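You operate a simulated robot arm through the tools that you are given. There is no shell and no other tool. Be economical: measure what you need, move in short steps, check, and stop when the job is done.

Carry out the task below with a simulated two-armed robot. There is one attempt and no reset: what you move stays moved.

Task
Measure about 100 ml of oats into the teal-handled jug.
Fine: hold the oat tub steady with one hand while the other slides it open, and again to slide it shut; the tub ends where it stood. Set down upright: oat tub. Where these are worked on the way, their far stop is far enough and under half their travel is too little: slider of the oat tub.

It is judged by the outcome, as a careful person would: the job done as asked, and still so three seconds after it is handed in. It fails if anything else is knocked over, pushed out of place, dropped, spilled or broken.

Robot
Two 6-joint arms with two-finger parallel grippers on one trunk, on a base that drives. Base frame: it is fixed to the floor where the robot stands at the start and does not move with it; the origin is under the middle of the robot, x ahead of it, y to its left, z up. Units: cm, degrees, N and s.
The left shoulder is at the start at [6, 18.7, 127.2], the right one opposite. With the tool pointing down near the work surface each hand reaches from about 10 to 60 cm from the robot's upright axis, wherever it stands, measured 20 degrees to its own side. Places, roughly: slider of the oat tub [50, -10, 100]; storage jar (7x8x10 cm) [70, 10, 90]. Payload 1.57 kg a hand.
Tool frame (each hand has its own): the origin (TCP) lies between the finger pads and is the grasp point; the fingertips stand 3 cm ahead of it; z points along the fingers, y is the line along which they close. The gripper opens to 11 cm. The fingers are 2.4 cm wide and 1.2 cm thick; the gripper's body (4.8 by 11.2 cm) begins 7.8 cm behind the TCP.
Orientation is told as [roll, pitch, yaw] about the base's x, y, z axes, in that order, counted from this pose: with the fingers straight down and closing along the base's y, the tool's x points along the base's -x, its y along +y and its z along -z.

Tools
- The arms move only by the tool send_rows. It takes "left_plan", "right_plan" or both (then of equal length, played together; a hand with none holds still); each is a list of rows, each an object (a shift or turn left out is 0, a gripper value left out holds the last) with "delta_rot": the turn, a rotation vector about the base's x, y, z in degrees, a list of three; "dp": the shift along the base's x, y, z in cm, a list of three; "jaw": the opening, from 0 (shut) to 1 (fully open). In form: [{"delta_rot": [wx, wy, wz], "dp": [x, y, z], "jaw": jaw}, ...]. A call has 1 to 8 rows; each row shifts and turns the commanded pose from where the row before left it. A row lasts 0.2 s, in which the tool goes at most 5 cm and 8.6 degrees; a call with a longer step from one row to the next is refused whole, and so is a gripper value outside its range. A pose out of reach is approached as far as the arm can. The call stops where the force on the tool passes 40 N (or 10 N more than at its start, if that is more) or the arm is blocked; 0.2 s more then pass. Each finger travels about 15.3 cm/s and halts on what it meets, pressing with about 36 N; the grip force reading is that of the motor and also rises with nothing between the fingers. The clock runs only during rows and for 0.2 s after the last one: add rows that do not move to give the fingers time. It gives the time, the measured TCP pose, the force on the tool (base axes), the opening and the grip force at its end, in the units of the frame above (readings bear some noise), with the torque about the TCP (base axes, N m) and any sound that the robot's microphone picked up.
- Cameras (640 x 400 px; columns grow to the right, rows downward): "scene" is now at [0.72, -1.19, 180.48]; the picture's right is [-0.18, -0.98, 0.00], its down [-0.82, 0.15, -0.55] and it looks along [0.54, -0.10, -0.84] (base axes); focal length 251 px, centre (320, 200). "left" rides on the left gripper at [7, -1.6, -14.1] in its tool frame; the picture's right is [0.23, 0.97, 0.00], its down [-0.86, 0.20, -0.48] and it looks along [-0.47, 0.11, 0.88] (tool axes); focal length 222 px, centre (320, 200). "right" rides on the right gripper at [7, 1.6, -14.1] in its tool frame; the picture's right is [-0.23, 0.97, 0.00], its down [-0.86, -0.20, -0.48] and it looks along [-0.47, -0.11, 0.88] (tool axes); focal length 222 px, centre (320, 200). There is no depth. A picture from a camera that has moved, and an enlarged one, comes with that camera's place and axes in the base frame and with its lens.
- grab_frame(camera): a new picture of that camera. The clock stands still meanwhile.
- move_column(by): slides the trunk up (or, below 0, down) by that many cm; the arms and the scene camera ride with it, the base frame stays. It gives what a move gives, with no picture.
- roll_base(legs): drives the robot by 1 to 6 legs, each [ahead, left, turn to the left] in cm, cm and degrees, along the robot's own axes; the way and the turn of a leg run together, so that a leg with both is an arc; at most 150 cm and 180 degrees a leg. The arms and the cameras ride along, it lands a little off, and it stops where it bumps. It gives what a move gives.
- turn_head(pan, tilt): turns the head with the scene camera to pan (to the left, within 86 degrees either way) and tilt (down, from -29 to 69), counted from straight ahead of the robot. It gives what a move gives.
- enlarge(camera, box): a new picture of the part [left, top, right, bottom] of that camera's present view, enlarged. The clock stands still meanwhile.
- job_done(): hands the job in; it is judged then, once.

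Go step by step. Nothing tells you exact positions but the pictures and the camera data: compare them with the known pose of the tool, close in by small moves and look again before you grip or let go. The budget is 120 turns and 92 pictures, counting those below and the enlarged ones. Unless the task says otherwise, let go and move clear before handing in, and close with one line.

The tools are called after "Request:" by a JSON object that holds its "method" and its "body". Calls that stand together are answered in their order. send_rows: Moves the arms, as the interface text tells. Its arguments: {"type":"object","properties":{"left_plan":{"type":"array","items":{"type":"object","properties":{"delta_rot":{"type":"array","items":{"type":"number"}},"dp":{"type":"array","items":{"type":"number"}},"jaw":{"type":"number"}}}},"right_plan":{"type":"array","items":{"type":"object","properties":{"delta_rot":{"type":"array","items":{"type":"number"}},"dp":{"type":"array","items":{"type":"number"}},"jaw":{"type":"number"}}}}},"required":[]} The other tools are called the same way: move_column (by) slides the trunk up or down; roll_base (legs) drives the base; turn_head (pan, tilt) turns the head that bears the scene camera; grab_frame (camera) takes a picture; enlarge (camera, box) takes an enlarged picture of a part of a camera's view; job_done () hands the job in.

At the start:

```text
clock: 0.0
left_eef_pos: [34.35, 2.94, 138.02]
left_orientation: [0.0, 0.0, 0.0]
left_contact_force: [0.4, 0.1, -0.2]
left_ft_torque: [0.0, -0.02, -0.02]
left_opening: 11.0
left_gripper_force: 0.0
right_eef_pos: [34.91, -31.19, 137.58]
right_orientation: [0.0, 0.0, -0.1]
right_contact_force: [0.3, -0.6, 0.1]
right_ft_torque: [0.0, 0.02, 0.01]
right_opening: 11.0
right_gripper_force: 0.0
trunk travel left (down, up): [-90.0, 9.0]
robot x, y, heading: [0.3, -0.02, -0.2]
head pan, tilt: [-10.2, 56.8]
```

scene: 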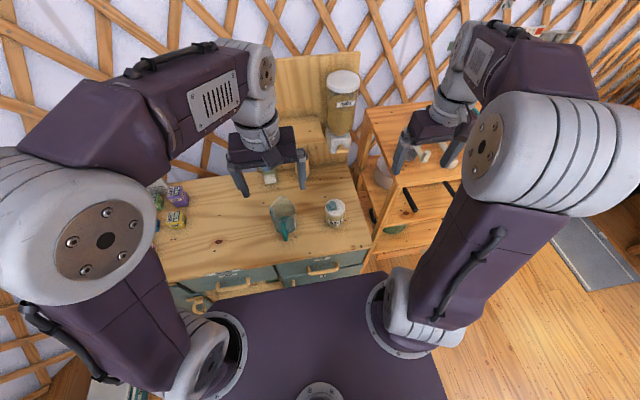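
right: 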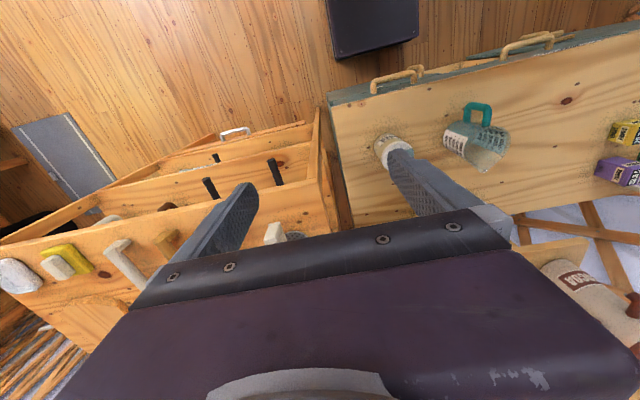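
left: 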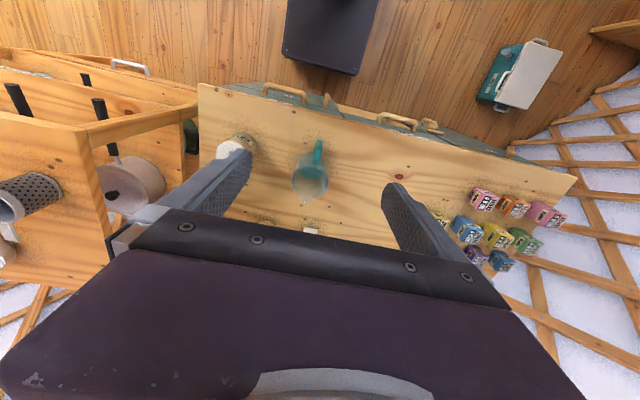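

I see a counter with a teal-handled jug, a small white tub, and a dispenser-like oat tub on a back shelf/panel. I'll enlarge to understand them.

Request:
{"method": "enlarge", "body": {"camera": "scene", "box": [240, 50, 400, 150]}}

Request:
{"method": "enlarge", "body": {"camera": "scene", "box": [240, 160, 400, 260]}}

```text
4.00 times, centred on (320, 100) of scene
camera zoom: at [0.72, -1.19, 180.48], right [-0.18, -0.98, 0.0], down [-0.82, 0.15, -0.55], along [0.54, -0.1, -0.84], focal length 1004 px, centre (320, 600)
```

zoom: 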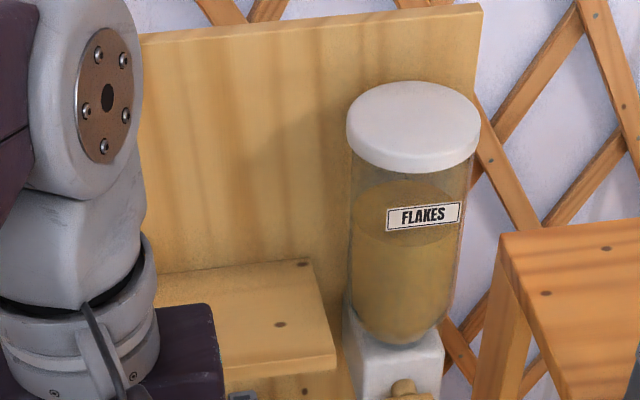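

```text
4.00 times, centred on (320, 210) of scene
camera zoom: at [0.72, -1.19, 180.48], right [-0.18, -0.98, 0.0], down [-0.82, 0.15, -0.55], along [0.54, -0.1, -0.84], focal length 1004 px, centre (320, 160)
```

zoom: 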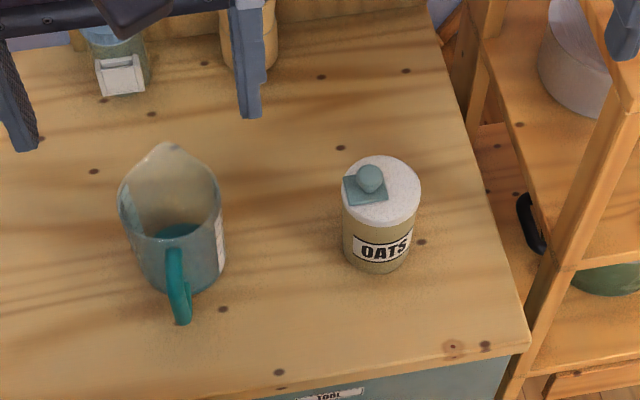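

The oat tub stands at right on the counter with a teal slider with a knob on its lid; the jug is to its left. I'll look from the hand cameras for triangulation.

Request:
{"method": "enlarge", "body": {"camera": "right", "box": [340, 80, 540, 205]}}

Request:
{"method": "enlarge", "body": {"camera": "left", "box": [190, 80, 390, 205]}}

```text
3.20 times, centred on (440, 142) of right
camera zoom: at [28.0, -29.53, 151.64], right [0.23, 0.97, 0.0], down [0.86, -0.2, 0.48], along [0.47, -0.11, -0.88], focal length 711 px, centre (-64, 384)
```

zoom: 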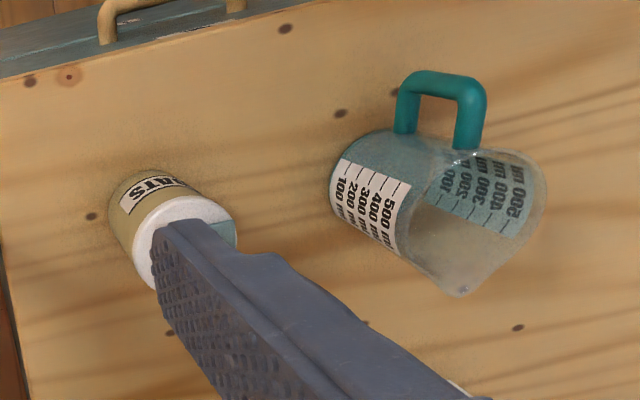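

```text
3.20 times, centred on (290, 142) of left
camera zoom: at [27.3, 1.14, 152.15], right [-0.23, 0.97, 0.0], down [0.86, 0.2, 0.48], along [0.47, 0.11, -0.88], focal length 711 px, centre (416, 384)
```

zoom: 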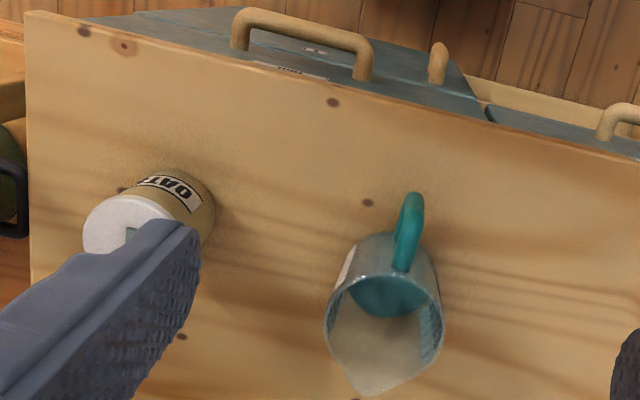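

Counter top is about z 88.5, the tub about (49, −16) with a lid top near 98.5, and the jug about (50, 3.5). I'll shift the robot right so both hands reach the tub, and take a clear look.

Request:
{"method": "roll_base", "body": {"legs": [[0, -12, 0]]}}

Request:
{"method": "send_rows", "body": {"left_plan": [{"dp": [0, 4.5, 0]}, {"dp": [0, 4.5, 0]}, {"dp": [0, 4.5, 0]}, {"dp": [0, 4.5, 0]}], "right_plan": [{"dp": [-3, 3, 0]}, {"dp": [0, 3, 0]}, {"dp": [0, 0, 0]}, {"dp": [0, 0, 0]}]}}

Request:
{"method": "grab_frame", "body": {"camera": "scene"}}

Request:
{"method": "grab_frame", "body": {"camera": "right"}}

```text
clock: 1.2
left_eef_pos: [34.28, -8.67, 138.23]
left_orientation: [-0.2, 0.0, -0.1]
left_contact_force: [-0.2, 0.5, -0.4]
left_ft_torque: [-0.02, -0.02, 0.0]
left_opening: 11.02
left_gripper_force: 0.1
right_eef_pos: [34.96, -42.81, 137.55]
right_orientation: [-0.2, 0.0, -0.1]
right_contact_force: [-0.2, 0.4, -0.2]
right_ft_torque: [-0.03, -0.01, 0.03]
right_opening: 10.99
right_gripper_force: 0.0
trunk travel left (down, up): [-90.0, 9.0]
robot x, y, heading: [-0.13, -12.42, -0.4]
head pan, tilt: [-10.2, 56.8]
```

```text
clock: 2.2
left_eef_pos: [34.38, 8.88, 138.12]
left_orientation: [-0.1, 0.0, 0.1]
left_contact_force: [-0.7, 0.5, 0.1]
left_ft_torque: [0.0, -0.03, -0.03]
left_opening: 11.0
left_gripper_force: 0.1
right_eef_pos: [31.99, -37.33, 137.58]
right_orientation: [0.0, -0.1, 0.0]
right_contact_force: [-0.9, -0.1, -0.7]
right_ft_torque: [-0.01, -0.01, -0.04]
right_opening: 11.01
right_gripper_force: 0.0
trunk travel left (down, up): [-90.0, 9.0]
robot x, y, heading: [-0.26, -12.23, -0.0]
head pan, tilt: [-10.2, 56.8]
```

```text
84 pictures are left
camera scene: at [0.73, -13.31, 180.48], right [-0.18, -0.98, 0.0], down [-0.82, 0.15, -0.55], along [0.54, -0.1, -0.84], focal length 251 px, centre (320, 200)
```

scene: 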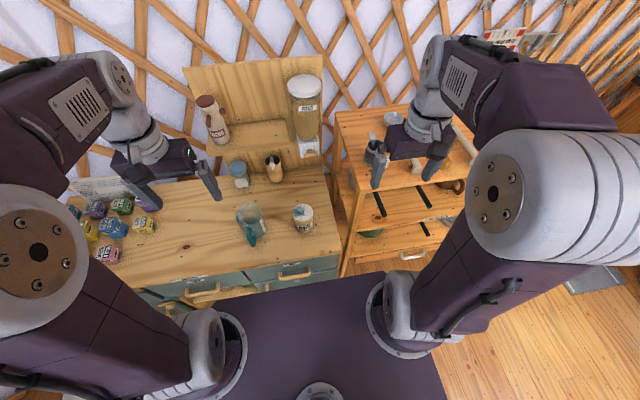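

```text
83 pictures are left
camera right: at [24.94, -35.65, 151.66], right [0.23, 0.97, 0.0], down [0.85, -0.2, 0.48], along [0.47, -0.11, -0.88], focal length 222 px, centre (320, 200)
```

right: 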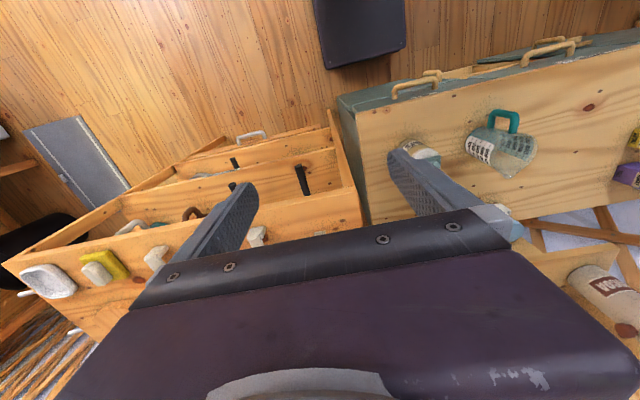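

The tub is in clear view now. I'll enlarge it to see the slide's direction.

Request:
{"method": "enlarge", "body": {"camera": "scene", "box": [282, 195, 330, 235]}}

Request:
{"method": "enlarge", "body": {"camera": "scene", "box": [220, 190, 340, 265]}}

```text
10.00 times, centred on (306, 215) of scene
camera zoom: at [0.73, -13.31, 180.48], right [-0.18, -0.98, 0.0], down [-0.82, 0.15, -0.55], along [0.54, -0.1, -0.84], focal length 2509 px, centre (460, 50)
```

zoom: 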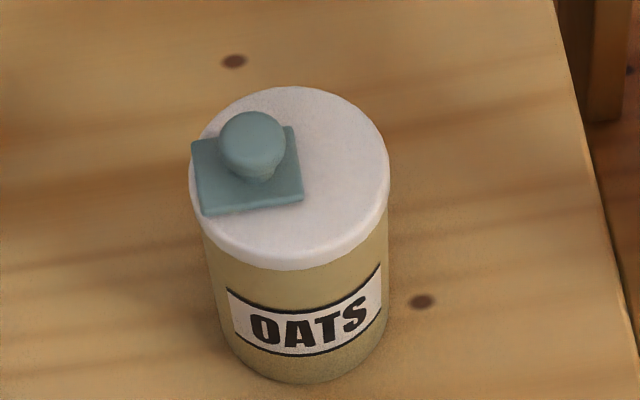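

```text
5.33 times, centred on (280, 228) of scene
camera zoom: at [0.73, -13.31, 180.48], right [-0.18, -0.98, 0.0], down [-0.82, 0.15, -0.55], along [0.54, -0.1, -0.84], focal length 1338 px, centre (533, 53)
```

zoom: 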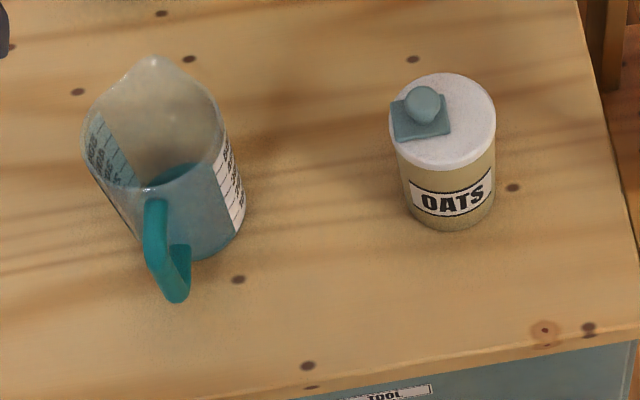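

The tub is at about (49.1, −15.8) with lid top 98.5; the slider plate sits on the +y side and would slide along −y. The knob ball is at (49.3, −14.5, 101). I'll pitch the right hand to point forward to grip the tub body from the front, coming from above.

Request:
{"method": "send_rows", "body": {"right_plan": [{"dp": [1.5, 2, -1], "delta_rot": [0, -8, 0]}, {"dp": [1.5, 2, -1], "delta_rot": [0, -8, 0]}, {"dp": [1.5, 2, -1], "delta_rot": [0, -8, 0]}, {"dp": [1.5, 2.5, -2], "delta_rot": [0, -8, 0]}, {"dp": [1.5, 2.5, -2], "delta_rot": [0, -8, 0]}, {"dp": [1.5, 2.5, -2], "delta_rot": [0, -8, 0]}, {"dp": [1.5, 2.5, -2], "delta_rot": [0, -8, 0]}, {"dp": [1.5, 2.5, -2], "delta_rot": [0, -8, 0]}]}}

Request:
{"method": "grab_frame", "body": {"camera": "scene"}}

```text
clock: 4.0
left_eef_pos: [34.66, 9.15, 137.97]
left_orientation: [-0.1, 0.1, 0.0]
left_contact_force: [0.0, -0.6, -0.6]
left_ft_torque: [-0.02, 0.03, 0.01]
left_opening: 11.03
left_gripper_force: 0.1
right_eef_pos: [45.38, -21.37, 127.22]
right_orientation: [-3.7, -55.9, 0.2]
right_contact_force: [0.8, 0.0, -0.4]
right_ft_torque: [0.02, -0.01, -0.04]
right_opening: 10.96
right_gripper_force: 0.0
right hand out of reach, approached as far as the arm can: row 5, 6, 7, 8
trunk travel left (down, up): [-90.0, 9.0]
robot x, y, heading: [-0.43, -11.97, -0.4]
head pan, tilt: [-10.2, 56.8]
```

```text
80 pictures are left
camera scene: at [1.14, -12.95, 180.48], right [-0.18, -0.98, 0.0], down [-0.82, 0.15, -0.55], along [0.54, -0.1, -0.84], focal length 251 px, centre (320, 200)
```

scene: 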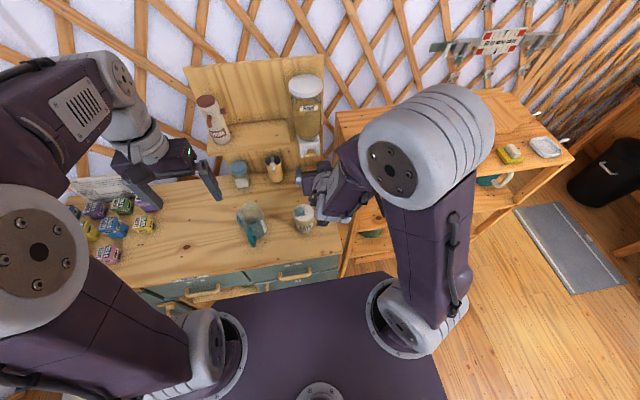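

The arm was too folded at that height; going lower should give it room. I'll continue down over the tub, stopping above the lid, and check.

Request:
{"method": "send_rows", "body": {"right_plan": [{"dp": [1, 0, -3]}, {"dp": [1, 0, -3]}, {"dp": [1, 0, -3]}, {"dp": [1, 1, -3], "delta_rot": [0, -2, 0]}, {"dp": [1, 1, -2], "delta_rot": [0, -4, 0]}, {"dp": [0, 0, 0]}]}}

Request:
{"method": "grab_frame", "body": {"camera": "scene"}}

Request:
{"method": "grab_frame", "body": {"camera": "left"}}

```text
clock: 5.4
left_eef_pos: [34.37, 8.88, 138.23]
left_orientation: [0.0, 0.0, 0.0]
left_contact_force: [-0.6, 0.0, 0.5]
left_ft_torque: [0.0, 0.02, -0.01]
left_opening: 10.98
left_gripper_force: 0.1
right_eef_pos: [53.63, -16.85, 117.13]
right_orientation: [-4.5, -61.9, 0.8]
right_contact_force: [0.0, 0.3, -0.4]
right_ft_torque: [0.02, 0.0, -0.01]
right_opening: 11.01
right_gripper_force: 0.1
right hand out of reach, approached as far as the arm can: row 2, 3, 4, 5
trunk travel left (down, up): [-90.0, 9.0]
robot x, y, heading: [0.25, -12.07, -0.1]
head pan, tilt: [-10.2, 56.8]
```

```text
79 pictures are left
camera scene: at [0.67, -13.28, 180.48], right [-0.18, -0.98, 0.0], down [-0.82, 0.15, -0.55], along [0.54, -0.1, -0.84], focal length 251 px, centre (320, 200)
```

scene: 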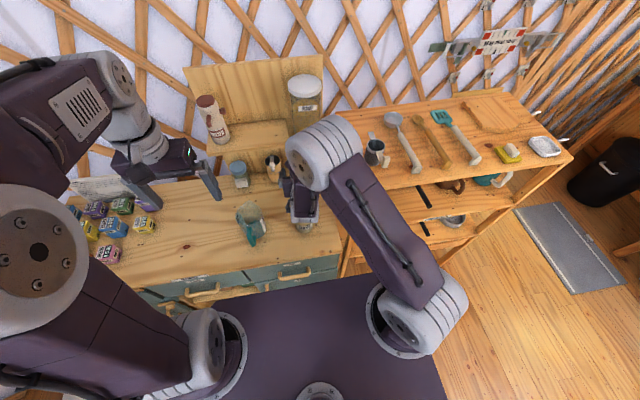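

```text
78 pictures are left
camera left: at [27.4, 7.13, 152.25], right [-0.23, 0.97, 0.0], down [0.85, 0.2, 0.48], along [0.47, 0.11, -0.88], focal length 222 px, centre (320, 200)
```

left: 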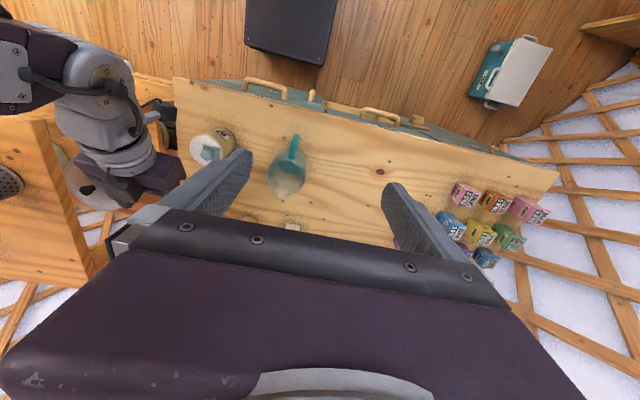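

The forward-pointing pose needs more room between shoulder and tub, so I'll back the base up 12 cm and retry.

Request:
{"method": "roll_base", "body": {"legs": [[-12, 0, 0]]}}

Request:
{"method": "send_rows", "body": {"right_plan": [{"dp": [2, 0, 0]}, {"dp": [2, 0, 0]}, {"dp": [2, 0, 0]}, {"dp": [0, 0, 0]}]}}

```text
clock: 6.7
left_eef_pos: [22.93, 9.0, 138.05]
left_orientation: [0.1, 0.3, 0.0]
left_contact_force: [-0.2, -1.2, 0.4]
left_ft_torque: [0.04, 0.01, 0.01]
left_opening: 11.0
left_gripper_force: 0.1
right_eef_pos: [42.25, -16.82, 116.96]
right_orientation: [-4.5, -61.6, 0.7]
right_contact_force: [-0.4, -0.1, 0.0]
right_ft_torque: [0.01, 0.03, 0.0]
right_opening: 10.98
right_gripper_force: 0.1
trunk travel left (down, up): [-90.0, 9.0]
robot x, y, heading: [-12.04, -11.9, 0.1]
head pan, tilt: [-10.2, 56.8]
```

```text
clock: 7.7
left_eef_pos: [22.56, 8.86, 138.13]
left_orientation: [0.0, 0.0, 0.0]
left_contact_force: [0.5, 0.0, 0.5]
left_ft_torque: [0.01, -0.01, -0.04]
left_opening: 10.98
left_gripper_force: 0.0
right_eef_pos: [47.66, -16.78, 117.21]
right_orientation: [-4.5, -61.8, 0.8]
right_contact_force: [0.4, 0.1, 0.6]
right_ft_torque: [0.0, 0.01, 0.01]
right_opening: 11.0
right_gripper_force: 0.1
trunk travel left (down, up): [-90.0, 9.0]
robot x, y, heading: [-11.42, -12.01, -0.2]
head pan, tilt: [-10.2, 56.8]
```

Request:
{"method": "send_rows", "body": {"right_plan": [{"dp": [0.4, 0.3, -3], "delta_rot": [1, -4, 1.6]}, {"dp": [0.4, 0.3, -3], "delta_rot": [1.1, -4, 1.6]}, {"dp": [0.4, 0.3, -3]}, {"dp": [0.3, 0.1, -3.2]}, {"dp": [0, 0, 0]}]}}

Request:
{"method": "grab_frame", "body": {"camera": "scene"}}

Request:
{"method": "grab_frame", "body": {"camera": "right"}}

```text
clock: 8.9
left_eef_pos: [22.64, 8.92, 138.14]
left_orientation: [0.0, 0.0, 0.1]
left_contact_force: [-0.1, -0.2, -0.9]
left_ft_torque: [0.0, 0.03, 0.0]
left_opening: 10.97
left_gripper_force: 0.0
right_eef_pos: [51.3, -14.01, 105.59]
right_orientation: [-0.1, -69.9, -0.2]
right_contact_force: [0.5, -0.1, 0.8]
right_ft_torque: [0.04, -0.06, 0.03]
right_opening: 11.01
right_gripper_force: 0.1
right hand out of reach, approached as far as the arm can: row 2, 3
trunk travel left (down, up): [-90.0, 9.0]
robot x, y, heading: [-11.45, -12.06, -0.2]
head pan, tilt: [-10.2, 56.8]
```

```text
77 pictures are left
camera scene: at [-11.09, -13.22, 180.48], right [-0.18, -0.98, 0.0], down [-0.82, 0.15, -0.55], along [0.54, -0.1, -0.84], focal length 251 px, centre (320, 200)
```

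scene: 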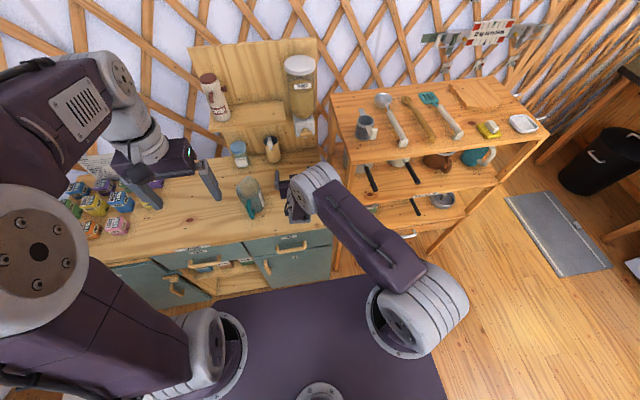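

```text
76 pictures are left
camera right: at [35.62, -12.3, 103.74], right [0.08, 0.97, 0.21], down [-0.15, -0.2, 0.97], along [0.98, -0.11, 0.13], focal length 222 px, centre (320, 200)
```

right: 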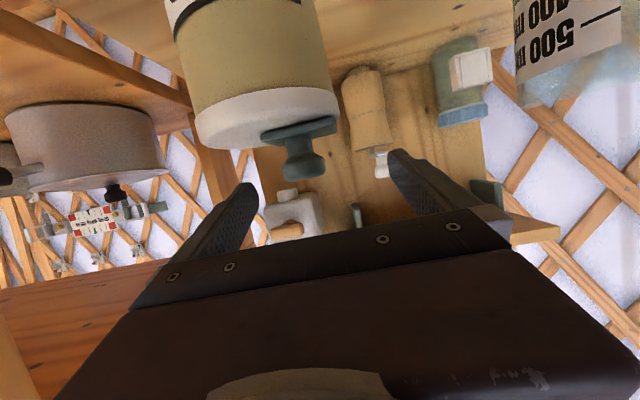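

The view from the right hand shows the tub somewhat higher than I took: lid top about z 101, counter about 91, tub centre about (47.7, −15.8). I'll align over it and look again before descending.

Request:
{"method": "send_rows", "body": {"right_plan": [{"dp": [-1.8, -0.9, 0]}, {"dp": [-1.8, -0.9, 0]}, {"dp": [0, 0, 0]}]}}

Request:
{"method": "grab_frame", "body": {"camera": "right"}}

```text
clock: 9.7
left_eef_pos: [22.67, 8.98, 138.22]
left_orientation: [0.0, -0.1, 0.0]
left_contact_force: [-0.4, -0.5, -0.4]
left_ft_torque: [-0.01, 0.02, 0.01]
left_opening: 10.99
left_gripper_force: 0.0
right_eef_pos: [50.31, -13.75, 105.59]
right_orientation: [-1.3, -69.7, 0.8]
right_contact_force: [0.1, -0.1, -0.8]
right_ft_torque: [0.0, -0.01, 0.01]
right_opening: 11.01
right_gripper_force: 0.0
right hand out of reach, approached as far as the arm can: row 1, 2
trunk travel left (down, up): [-90.0, 9.0]
robot x, y, heading: [-11.62, -12.21, 0.3]
head pan, tilt: [-10.2, 56.8]
```

```text
75 pictures are left
camera right: at [34.74, -11.9, 103.82], right [0.09, 0.97, 0.21], down [-0.15, -0.19, 0.97], along [0.98, -0.12, 0.13], focal length 222 px, centre (320, 200)
```

right: 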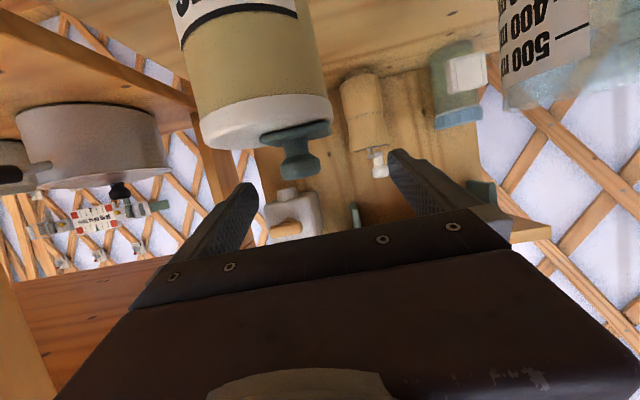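

Still slightly too close; I'll back up 6 cm more and re-align.

Request:
{"method": "roll_base", "body": {"legs": [[-6, 0, 0]]}}

Request:
{"method": "send_rows", "body": {"right_plan": [{"dp": [1.1, -1, 0], "delta_rot": [0.6, 0, -0.5]}, {"dp": [1.2, -1, 0], "delta_rot": [0.4, 0, -0.5]}, {"dp": [1, 0, 0]}, {"dp": [0, 0, 0]}]}}

Request:
{"method": "grab_frame", "body": {"camera": "right"}}

```text
clock: 10.6
left_eef_pos: [17.61, 8.92, 137.86]
left_orientation: [0.0, 0.4, 0.0]
left_contact_force: [0.2, -0.9, -0.6]
left_ft_torque: [-0.01, 0.11, 0.01]
left_opening: 11.0
left_gripper_force: 0.2
right_eef_pos: [45.29, -13.92, 104.98]
right_orientation: [-1.3, -69.2, 0.6]
right_contact_force: [0.6, -0.1, -0.4]
right_ft_torque: [0.0, -0.03, 0.03]
right_opening: 10.99
right_gripper_force: 0.0
trunk travel left (down, up): [-90.0, 9.0]
robot x, y, heading: [-17.91, -11.91, -0.0]
head pan, tilt: [-10.2, 56.8]
```

```text
clock: 11.6
left_eef_pos: [16.46, 8.75, 138.2]
left_orientation: [0.0, -0.1, -0.1]
left_contact_force: [-0.2, -0.4, -1.3]
left_ft_torque: [0.02, -0.03, 0.01]
left_opening: 11.03
left_gripper_force: 0.0
right_eef_pos: [47.56, -15.85, 105.55]
right_orientation: [1.6, -69.6, -3.1]
right_contact_force: [-0.2, 1.2, -0.2]
right_ft_torque: [0.01, 0.02, 0.0]
right_opening: 11.0
right_gripper_force: 0.0
trunk travel left (down, up): [-90.0, 9.0]
robot x, y, heading: [-17.91, -12.06, -0.2]
head pan, tilt: [-10.2, 56.8]
```

```text
74 pictures are left
camera right: at [31.98, -13.73, 103.88], right [0.11, 0.97, 0.22], down [-0.16, -0.2, 0.97], along [0.98, -0.14, 0.13], focal length 222 px, centre (320, 200)
```

right: 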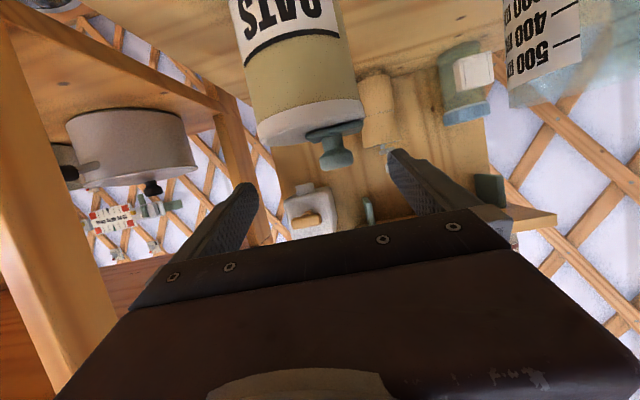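

Aligned: tub centre about (47.8, −15.6). I'll descend with the fingers straddling the tub.

Request:
{"method": "send_rows", "body": {"right_plan": [{"dp": [0.2, 0.2, -2], "delta_rot": [0, 0, 1.5]}, {"dp": [0, 0, -2]}, {"dp": [0, 0, -2]}, {"dp": [0, 0, -2]}, {"dp": [0, 0, 0]}]}}

Request:
{"method": "grab_frame", "body": {"camera": "right"}}

Request:
{"method": "grab_frame", "body": {"camera": "left"}}

```text
clock: 12.8
left_eef_pos: [16.64, 8.9, 138.19]
left_orientation: [-0.1, 0.1, -0.1]
left_contact_force: [-0.7, 0.3, 0.5]
left_ft_torque: [0.0, 0.01, -0.01]
left_opening: 11.01
left_gripper_force: 0.0
right_eef_pos: [47.89, -15.61, 97.35]
right_orientation: [1.5, -69.8, -1.7]
right_contact_force: [0.0, -0.2, 0.5]
right_ft_torque: [-0.02, -0.02, 0.01]
right_opening: 11.01
right_gripper_force: 0.1
trunk travel left (down, up): [-90.0, 9.0]
robot x, y, heading: [-17.71, -11.71, 0.1]
head pan, tilt: [-10.2, 56.8]
```

```text
73 pictures are left
camera right: at [32.26, -13.89, 95.73], right [0.08, 0.97, 0.22], down [-0.15, -0.21, 0.97], along [0.99, -0.11, 0.13], focal length 222 px, centre (320, 200)
```

right: 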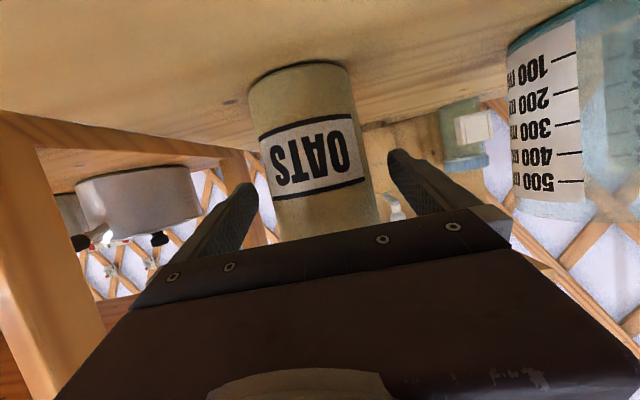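

```text
72 pictures are left
camera left: at [9.65, 7.16, 152.22], right [-0.23, 0.97, 0.0], down [0.86, 0.2, 0.48], along [0.47, 0.11, -0.88], focal length 222 px, centre (320, 200)
```

left: 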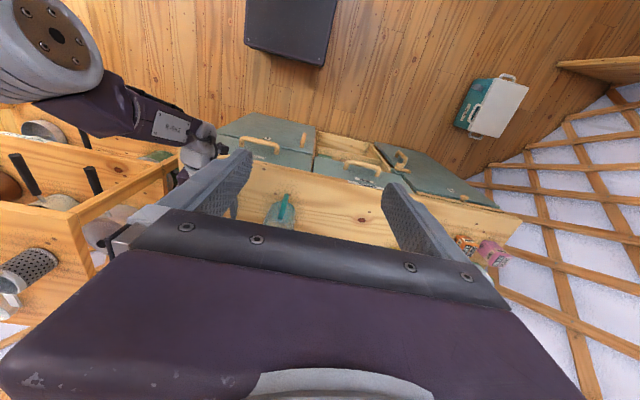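

The tub bottom/counter is at about z 90.8 and the tub axis about (47.8, −15.3). I'll lower to mid-body, centre slightly and close gently.

Request:
{"method": "send_rows", "body": {"right_plan": [{"dp": [0, 0.3, -0.9]}, {"dp": [0, 0, -0.9]}, {"jaw": 0.75}, {"jaw": 0.68}, {"jaw": 0.66}, {}]}}

Request:
{"method": "enlarge", "body": {"camera": "right", "box": [160, 30, 480, 230]}}

```text
clock: 14.2
left_eef_pos: [16.6, 8.89, 138.16]
left_orientation: [0.0, 0.1, -0.1]
left_contact_force: [0.4, -0.9, 0.0]
left_ft_torque: [0.01, 0.0, 0.04]
left_opening: 11.01
left_gripper_force: 0.0
right_eef_pos: [48.02, -15.3, 95.65]
right_orientation: [1.6, -69.6, -1.6]
right_contact_force: [0.4, -0.5, -0.3]
right_ft_torque: [-0.03, -0.02, 0.01]
right_opening: 7.29
right_gripper_force: 0.3
trunk travel left (down, up): [-90.0, 9.0]
robot x, y, heading: [-17.83, -12.06, -0.0]
head pan, tilt: [-10.2, 56.8]
```

```text
2.00 times, centred on (320, 130) of right
camera zoom: at [32.3, -13.61, 94.09], right [0.08, 0.97, 0.22], down [-0.15, -0.21, 0.97], along [0.99, -0.11, 0.13], focal length 444 px, centre (320, 340)
```

zoom: 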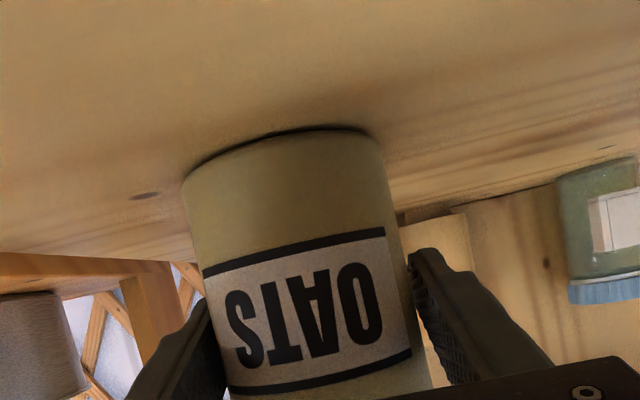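

Request:
{"method": "send_rows", "body": {"right_plan": [{"jaw": 0.63}, {"jaw": 0.6}, {"jaw": 0.55}, {"jaw": 0.4}, {}]}}

Request:
{"method": "enlarge", "body": {"camera": "right", "box": [160, 30, 480, 230]}}

```text
clock: 15.4
left_eef_pos: [16.69, 8.78, 138.07]
left_orientation: [0.0, 0.1, -0.1]
left_contact_force: [0.0, -0.3, 0.1]
left_ft_torque: [-0.01, 0.02, 0.05]
left_opening: 11.01
left_gripper_force: 0.0
right_eef_pos: [47.86, -15.32, 95.75]
right_orientation: [1.6, -69.7, -1.6]
right_contact_force: [0.8, -0.8, 0.0]
right_ft_torque: [0.04, -0.01, -0.01]
right_opening: 6.99
right_gripper_force: 35.9
trunk travel left (down, up): [-90.0, 9.0]
robot x, y, heading: [-17.6, -12.16, 0.0]
head pan, tilt: [-10.2, 56.8]
```

```text
2.00 times, centred on (320, 130) of right
camera zoom: at [32.31, -13.62, 94.09], right [0.08, 0.97, 0.22], down [-0.15, -0.21, 0.97], along [0.99, -0.11, 0.13], focal length 444 px, centre (320, 340)
```

zoom: 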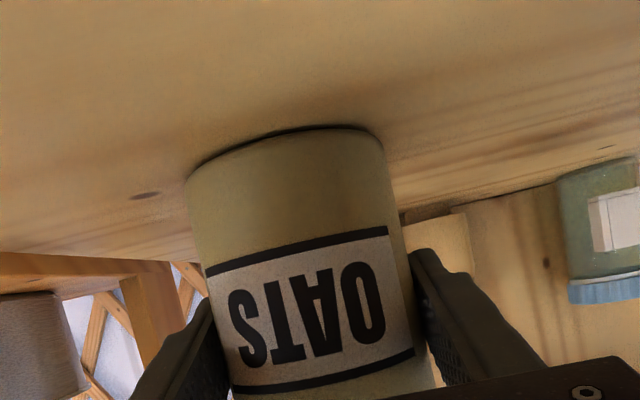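

The tub is held (opening 7.0 cm). Before bringing the left hand over, I check where the right forearm lies.

Request:
{"method": "grab_frame", "body": {"camera": "scene"}}

```text
69 pictures are left
camera scene: at [-17.06, -13.25, 180.48], right [-0.18, -0.98, 0.0], down [-0.82, 0.15, -0.55], along [0.54, -0.1, -0.84], focal length 251 px, centre (320, 200)
```

scene: 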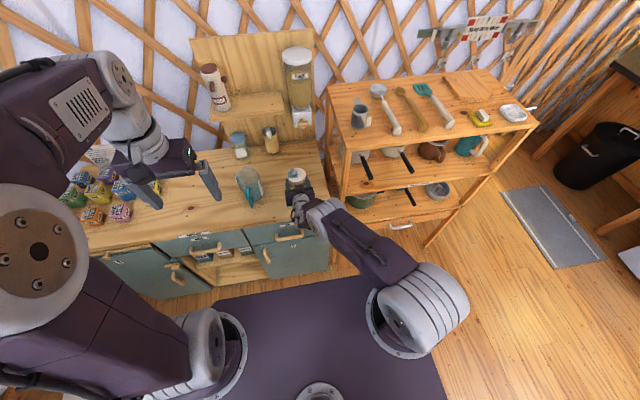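

The right arm lies low to the right, so the left side is free. I'll bring the left hand over and pitch it toward the knob.

Request:
{"method": "send_rows", "body": {"left_plan": [{"dp": [3.2, -2.3, -2], "delta_rot": [0, -7.4, 0]}, {"dp": [3.2, -2.3, -2], "delta_rot": [0, -7.4, 0]}, {"dp": [3.2, -2.3, -2], "delta_rot": [0, -7.4, 0]}, {"dp": [3.2, -2.3, -2], "delta_rot": [0, -7.4, 0]}, {"dp": [3.2, -2.3, -2], "delta_rot": [0, -7.4, 0]}, {"dp": [3.2, -2.3, -2], "delta_rot": [0, 0, -8]}, {"dp": [3.2, -2.3, -2], "delta_rot": [0, 0, -8]}, {"dp": [3, -2.3, -2], "delta_rot": [0, 0, -8], "jaw": 0.5}]}}

Request:
{"method": "grab_frame", "body": {"camera": "scene"}}

Request:
{"method": "grab_frame", "body": {"camera": "left"}}

```text
clock: 17.2
left_eef_pos: [42.32, -9.66, 122.02]
left_orientation: [0.0, -36.9, -24.1]
left_contact_force: [-0.3, 0.6, 0.0]
left_ft_torque: [0.03, 0.03, 0.0]
left_opening: 5.51
left_gripper_force: 0.0
right_eef_pos: [47.98, -15.4, 95.64]
right_orientation: [1.7, -69.7, -1.7]
right_contact_force: [1.0, 0.7, 0.0]
right_ft_torque: [0.03, -0.08, 0.0]
right_opening: 6.97
right_gripper_force: 36.1
trunk travel left (down, up): [-90.0, 9.0]
robot x, y, heading: [-17.73, -12.12, -0.3]
head pan, tilt: [-10.2, 56.8]
```

```text
68 pictures are left
camera scene: at [-16.89, -13.29, 180.48], right [-0.18, -0.98, 0.0], down [-0.82, 0.15, -0.55], along [0.54, -0.1, -0.84], focal length 251 px, centre (320, 200)
```

scene: 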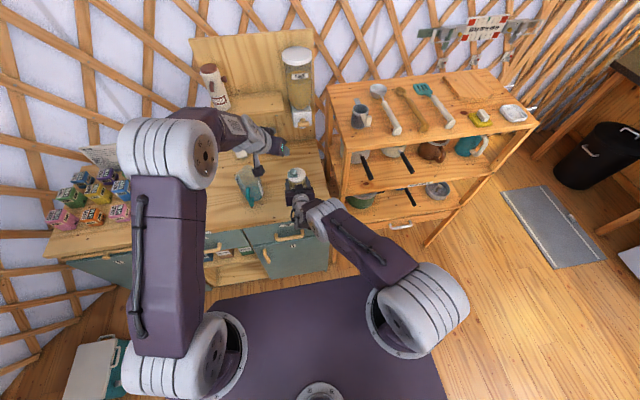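

```text
67 pictures are left
camera left: at [28.89, -5.45, 129.07], right [0.23, 0.96, -0.14], down [0.44, 0.02, 0.9], along [0.87, -0.27, -0.42], focal length 222 px, centre (320, 200)
```

left: 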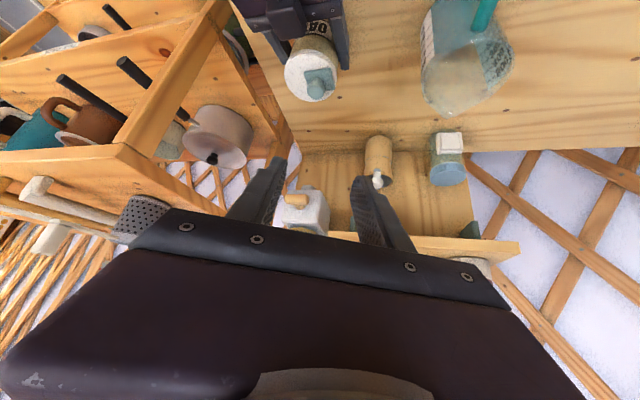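

Request:
{"method": "enlarge", "body": {"camera": "left", "box": [260, 20, 388, 100]}}

Request:
{"method": "enlarge", "body": {"camera": "scene", "box": [256, 150, 336, 200]}}

```text
5.00 times, centred on (324, 60) of left
camera zoom: at [28.89, -5.45, 129.07], right [0.23, 0.96, -0.14], down [0.44, 0.02, 0.9], along [0.87, -0.27, -0.42], focal length 1111 px, centre (300, 900)
```

zoom: 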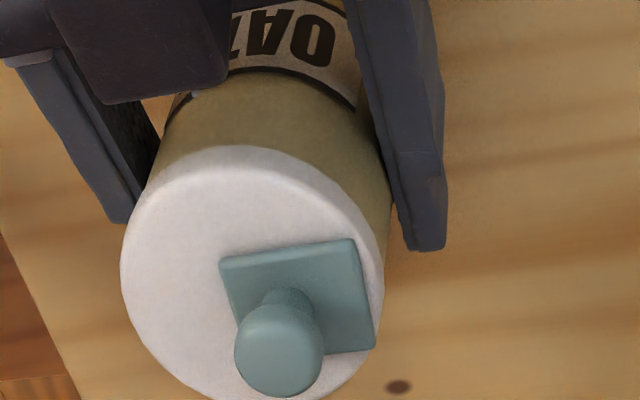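

```text
8.00 times, centred on (296, 175) of scene
camera zoom: at [-16.89, -13.29, 180.48], right [-0.18, -0.98, 0.0], down [-0.82, 0.15, -0.55], along [0.54, -0.1, -0.84], focal length 2007 px, centre (512, 400)
```

zoom: 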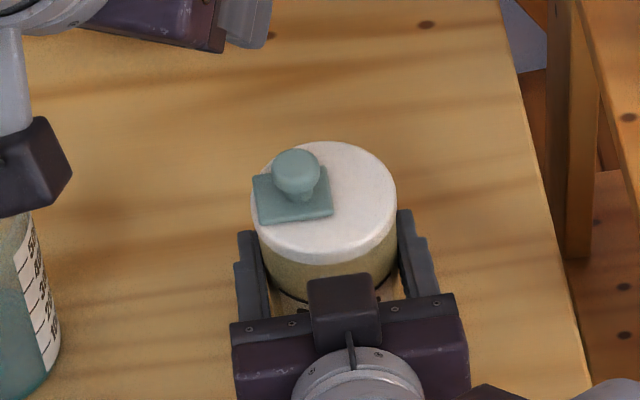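

The knob ball is at about (48.6, −14.5, 102.6). I'll move to a stand-off 10 cm back along the left tool axis and check.

Request:
{"method": "send_rows", "body": {"left_plan": [{"dp": [-0.1, -0.6, -3.2]}, {"dp": [-0.1, -0.6, -3.2]}, {"dp": [-0.2, -0.6, -3.2]}, {}]}}

Request:
{"method": "grab_frame", "body": {"camera": "left"}}

Request:
{"method": "enlarge", "body": {"camera": "scene", "box": [256, 150, 336, 200]}}

```text
clock: 18.2
left_eef_pos: [41.82, -11.51, 112.65]
left_orientation: [0.1, -37.0, -24.1]
left_contact_force: [-0.2, 0.8, -0.3]
left_ft_torque: [0.01, 0.01, 0.04]
left_opening: 5.49
left_gripper_force: 0.1
right_eef_pos: [48.0, -15.25, 95.75]
right_orientation: [1.6, -69.6, -1.7]
right_contact_force: [1.6, -0.7, 0.2]
right_ft_torque: [0.02, -0.07, -0.07]
right_opening: 7.0
right_gripper_force: 35.5
trunk travel left (down, up): [-90.0, 9.0]
robot x, y, heading: [-17.95, -12.01, -0.0]
head pan, tilt: [-10.2, 56.8]
```

```text
64 pictures are left
camera left: at [28.32, -7.3, 119.66], right [0.23, 0.96, -0.14], down [0.44, 0.02, 0.9], along [0.87, -0.27, -0.42], focal length 222 px, centre (320, 200)
```

left: 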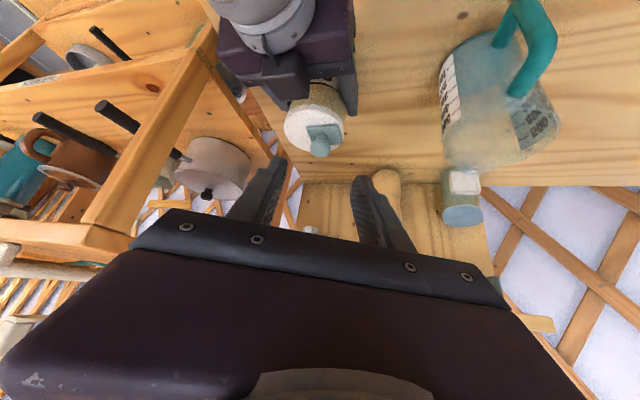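

```text
8.00 times, centred on (296, 175) of scene
camera zoom: at [-17.04, -13.23, 180.48], right [-0.18, -0.98, 0.0], down [-0.82, 0.15, -0.55], along [0.54, -0.1, -0.84], focal length 2007 px, centre (512, 400)
```

zoom: 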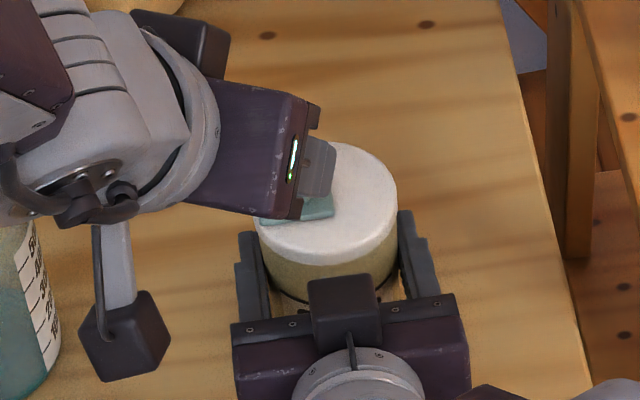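

Request:
{"method": "send_rows", "body": {"left_plan": [{"dp": [1.8, -0.8, -2.6]}, {"dp": [1.8, -0.8, -2.6]}, {}]}}

Request:
{"method": "grab_frame", "body": {"camera": "left"}}

```text
clock: 19.0
left_eef_pos: [45.32, -12.92, 107.38]
left_orientation: [-0.1, -37.0, -24.0]
left_contact_force: [0.1, -0.3, 1.0]
left_ft_torque: [0.02, 0.01, -0.02]
left_opening: 5.48
left_gripper_force: 0.2
right_eef_pos: [47.96, -15.3, 95.64]
right_orientation: [1.6, -69.7, -1.6]
right_contact_force: [0.5, 1.8, -0.9]
right_ft_torque: [0.04, -0.07, 0.01]
right_opening: 6.97
right_gripper_force: 36.1
trunk travel left (down, up): [-90.0, 9.0]
robot x, y, heading: [-17.82, -12.15, 0.1]
head pan, tilt: [-10.2, 56.8]
```

```text
62 pictures are left
camera left: at [31.93, -8.71, 114.48], right [0.23, 0.96, -0.14], down [0.44, 0.02, 0.9], along [0.87, -0.27, -0.42], focal length 222 px, centre (320, 200)
```

left: 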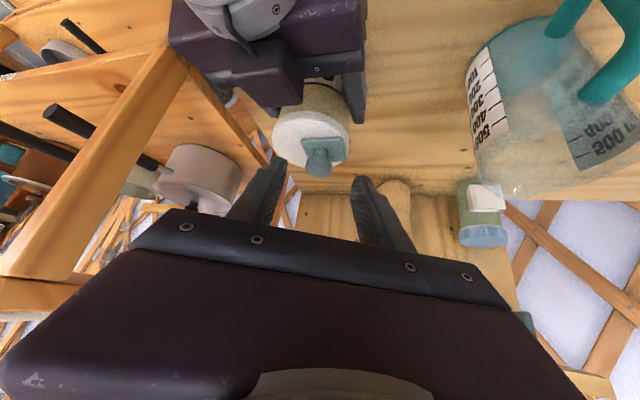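

Request:
{"method": "send_rows", "body": {"left_plan": [{"dp": [1.0, -0.5, -1.5]}, {"dp": [0.9, -0.5, -1.2]}, {}]}}

Request:
{"method": "enlarge", "body": {"camera": "left", "box": [220, 100, 420, 225]}}

Request:
{"method": "enlarge", "body": {"camera": "right", "box": [220, 140, 460, 290]}}

```text
clock: 19.8
left_eef_pos: [47.26, -14.01, 104.75]
left_orientation: [0.0, -36.9, -24.0]
left_contact_force: [0.6, 0.3, -0.4]
left_ft_torque: [0.0, 0.0, 0.0]
left_opening: 5.49
left_gripper_force: 0.0
right_eef_pos: [48.02, -15.3, 95.73]
right_orientation: [1.6, -69.6, -1.6]
right_contact_force: [-0.1, -0.7, -0.1]
right_ft_torque: [0.0, -0.07, -0.02]
right_opening: 6.97
right_gripper_force: 36.1
trunk travel left (down, up): [-90.0, 9.0]
robot x, y, heading: [-17.51, -12.04, -0.3]
head pan, tilt: [-10.2, 56.8]
```

```text
3.20 times, centred on (320, 162) of left
camera zoom: at [33.69, -9.79, 111.8], right [0.23, 0.96, -0.14], down [0.44, 0.02, 0.9], along [0.87, -0.27, -0.42], focal length 711 px, centre (320, 320)
```

zoom: 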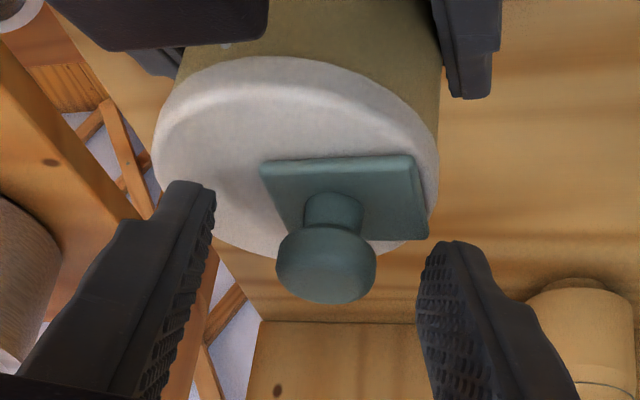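

```text
2.67 times, centred on (340, 215) of right
camera zoom: at [32.32, -13.61, 94.09], right [0.08, 0.97, 0.22], down [-0.15, -0.21, 0.97], along [0.99, -0.11, 0.13], focal length 592 px, centre (267, 160)
```

zoom: 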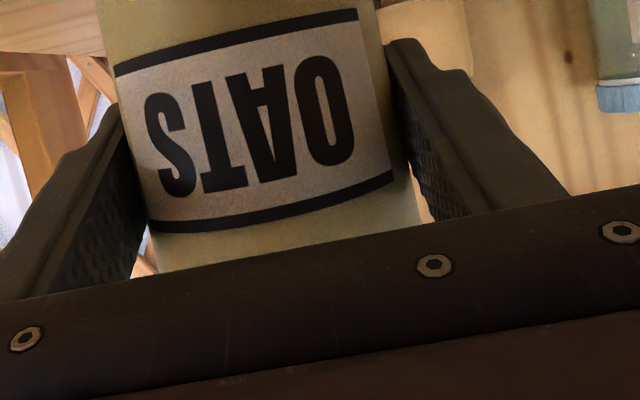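

The fingers straddle the knob; I'll go 0.5 cm deeper and close softly.

Request:
{"method": "send_rows", "body": {"left_plan": [{"dp": [0.3, 0.1, -0.45]}, {"jaw": 0.35}, {"jaw": 0.27}, {"jaw": 0.2}, {"jaw": 0.1}, {}]}}

Request:
{"method": "enlarge", "body": {"camera": "left", "box": [220, 100, 420, 225]}}

```text
clock: 21.2
left_eef_pos: [47.4, -13.73, 104.61]
left_orientation: [0.1, -37.2, -24.0]
left_contact_force: [4.5, -1.8, 20.2]
left_ft_torque: [-0.32, -0.26, 0.35]
left_opening: 4.18
left_gripper_force: 36.2
right_eef_pos: [47.95, -15.31, 95.79]
right_orientation: [1.5, -69.6, -1.5]
right_contact_force: [1.5, 3.2, -7.1]
right_ft_torque: [-0.03, -0.32, -0.29]
right_opening: 6.99
right_gripper_force: 36.1
trunk travel left (down, up): [-90.0, 9.0]
robot x, y, heading: [-17.79, -12.34, -0.1]
head pan, tilt: [-10.2, 56.8]
```

```text
3.20 times, centred on (320, 162) of left
camera zoom: at [33.97, -9.65, 111.47], right [0.23, 0.96, -0.14], down [0.44, 0.02, 0.9], along [0.87, -0.27, -0.42], focal length 711 px, centre (320, 320)
```

zoom: 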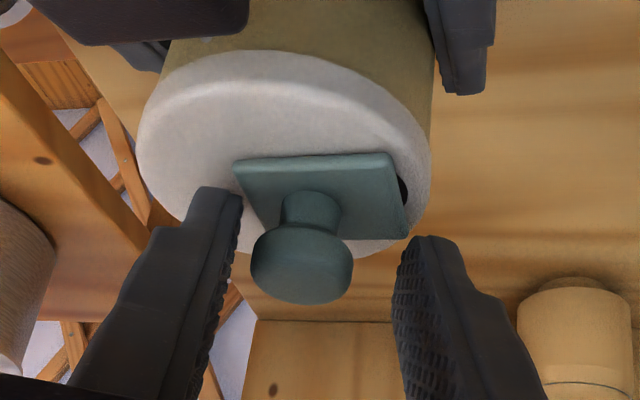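

The fingertips reached the plate edges instead of the ball and pressed the lid; the slide already moved a little toward −y, showing a dark opening, confirming the direction. I'll open, rise 1 cm, and grip the ball.

Request:
{"method": "send_rows", "body": {"left_plan": [{"jaw": 0.5}, {"dp": [0, 0, 0.8]}, {"dp": [0, -0.2, 0.3]}, {"jaw": 0.3}, {"jaw": 0.2}, {"jaw": 0.1}, {}]}}

Request:
{"method": "enlarge", "body": {"camera": "left", "box": [220, 100, 420, 225]}}

```text
clock: 22.8
left_eef_pos: [47.41, -14.15, 105.24]
left_orientation: [0.0, -36.8, -24.2]
left_contact_force: [-10.1, 0.2, 0.3]
left_ft_torque: [0.05, 0.32, 0.06]
left_opening: 2.09
left_gripper_force: 33.8
right_eef_pos: [47.98, -15.31, 95.86]
right_orientation: [1.7, -69.7, -1.7]
right_contact_force: [10.4, -0.2, -0.2]
right_ft_torque: [-0.06, 0.63, -0.18]
right_opening: 7.02
right_gripper_force: 36.0
trunk travel left (down, up): [-90.0, 9.0]
robot x, y, heading: [-17.56, -11.84, -0.1]
head pan, tilt: [-10.2, 56.8]
```

```text
3.20 times, centred on (320, 162) of left
camera zoom: at [33.89, -9.95, 112.31], right [0.23, 0.96, -0.14], down [0.45, 0.02, 0.9], along [0.86, -0.27, -0.42], focal length 711 px, centre (320, 320)
```

zoom: 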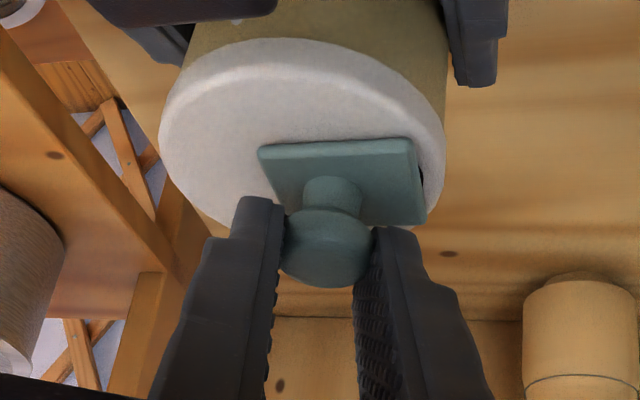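

Request:
{"method": "send_rows", "body": {"left_plan": [{"jaw": 0.32}, {"dp": [0.6, 0, 0]}, {"jaw": 0.2}, {"jaw": 0.1}, {}]}}

Request:
{"method": "enlarge", "body": {"camera": "left", "box": [220, 100, 420, 225]}}

```text
clock: 24.0
left_eef_pos: [47.98, -14.09, 105.31]
left_orientation: [0.1, -37.0, -24.2]
left_contact_force: [-2.6, -1.7, 0.7]
left_ft_torque: [-0.04, 0.1, 0.05]
left_opening: 2.08
left_gripper_force: 34.3
right_eef_pos: [48.0, -15.37, 95.71]
right_orientation: [1.6, -69.7, -1.4]
right_contact_force: [2.7, 3.1, -0.5]
right_ft_torque: [-0.22, 0.16, -0.09]
right_opening: 6.99
right_gripper_force: 36.3
trunk travel left (down, up): [-90.0, 9.0]
robot x, y, heading: [-17.8, -12.09, -0.3]
head pan, tilt: [-10.2, 56.8]
```

```text
3.20 times, centred on (320, 162) of left
camera zoom: at [34.57, -9.98, 112.36], right [0.23, 0.96, -0.14], down [0.44, 0.02, 0.9], along [0.87, -0.27, -0.42], focal length 711 px, centre (320, 320)
```

zoom: 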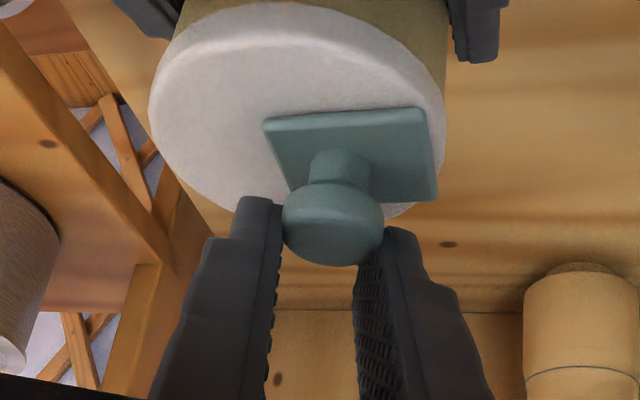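

The grip on the knob is good now. I slide it toward −y in small steps.

Request:
{"method": "send_rows", "body": {"left_plan": [{"dp": [0, -0.5, 0]}, {"dp": [0, -0.5, 0]}, {"dp": [0, -0.5, 0]}, {"dp": [0, -0.5, 0]}, {}]}}

Request:
{"method": "enlarge", "body": {"camera": "left", "box": [220, 100, 420, 225]}}

```text
clock: 25.2
left_eef_pos: [48.07, -16.21, 105.26]
left_orientation: [0.1, -37.0, -24.1]
left_contact_force: [-6.4, -0.5, 7.1]
left_ft_torque: [-0.04, 0.1, 0.07]
left_opening: 2.11
left_gripper_force: 34.9
right_eef_pos: [47.91, -15.39, 95.64]
right_orientation: [1.6, -69.6, -1.5]
right_contact_force: [7.9, -0.7, -2.8]
right_ft_torque: [-0.09, 0.36, -0.05]
right_opening: 6.98
right_gripper_force: 36.3
trunk travel left (down, up): [-90.0, 9.0]
robot x, y, heading: [-17.68, -11.98, 0.1]
head pan, tilt: [-10.2, 56.8]
```

```text
3.20 times, centred on (320, 162) of left
camera zoom: at [34.59, -11.96, 112.34], right [0.23, 0.96, -0.14], down [0.44, 0.02, 0.9], along [0.87, -0.27, -0.42], focal length 711 px, centre (320, 320)
```

zoom: 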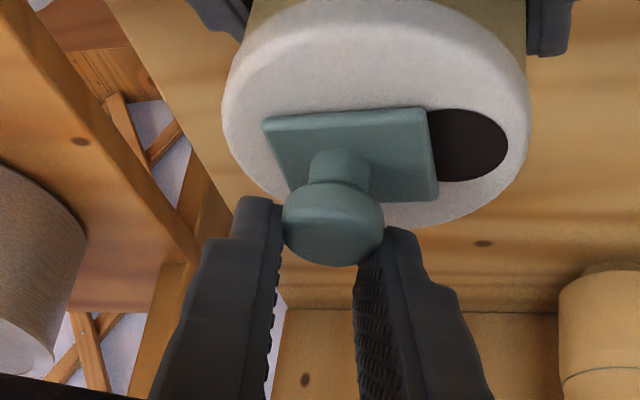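

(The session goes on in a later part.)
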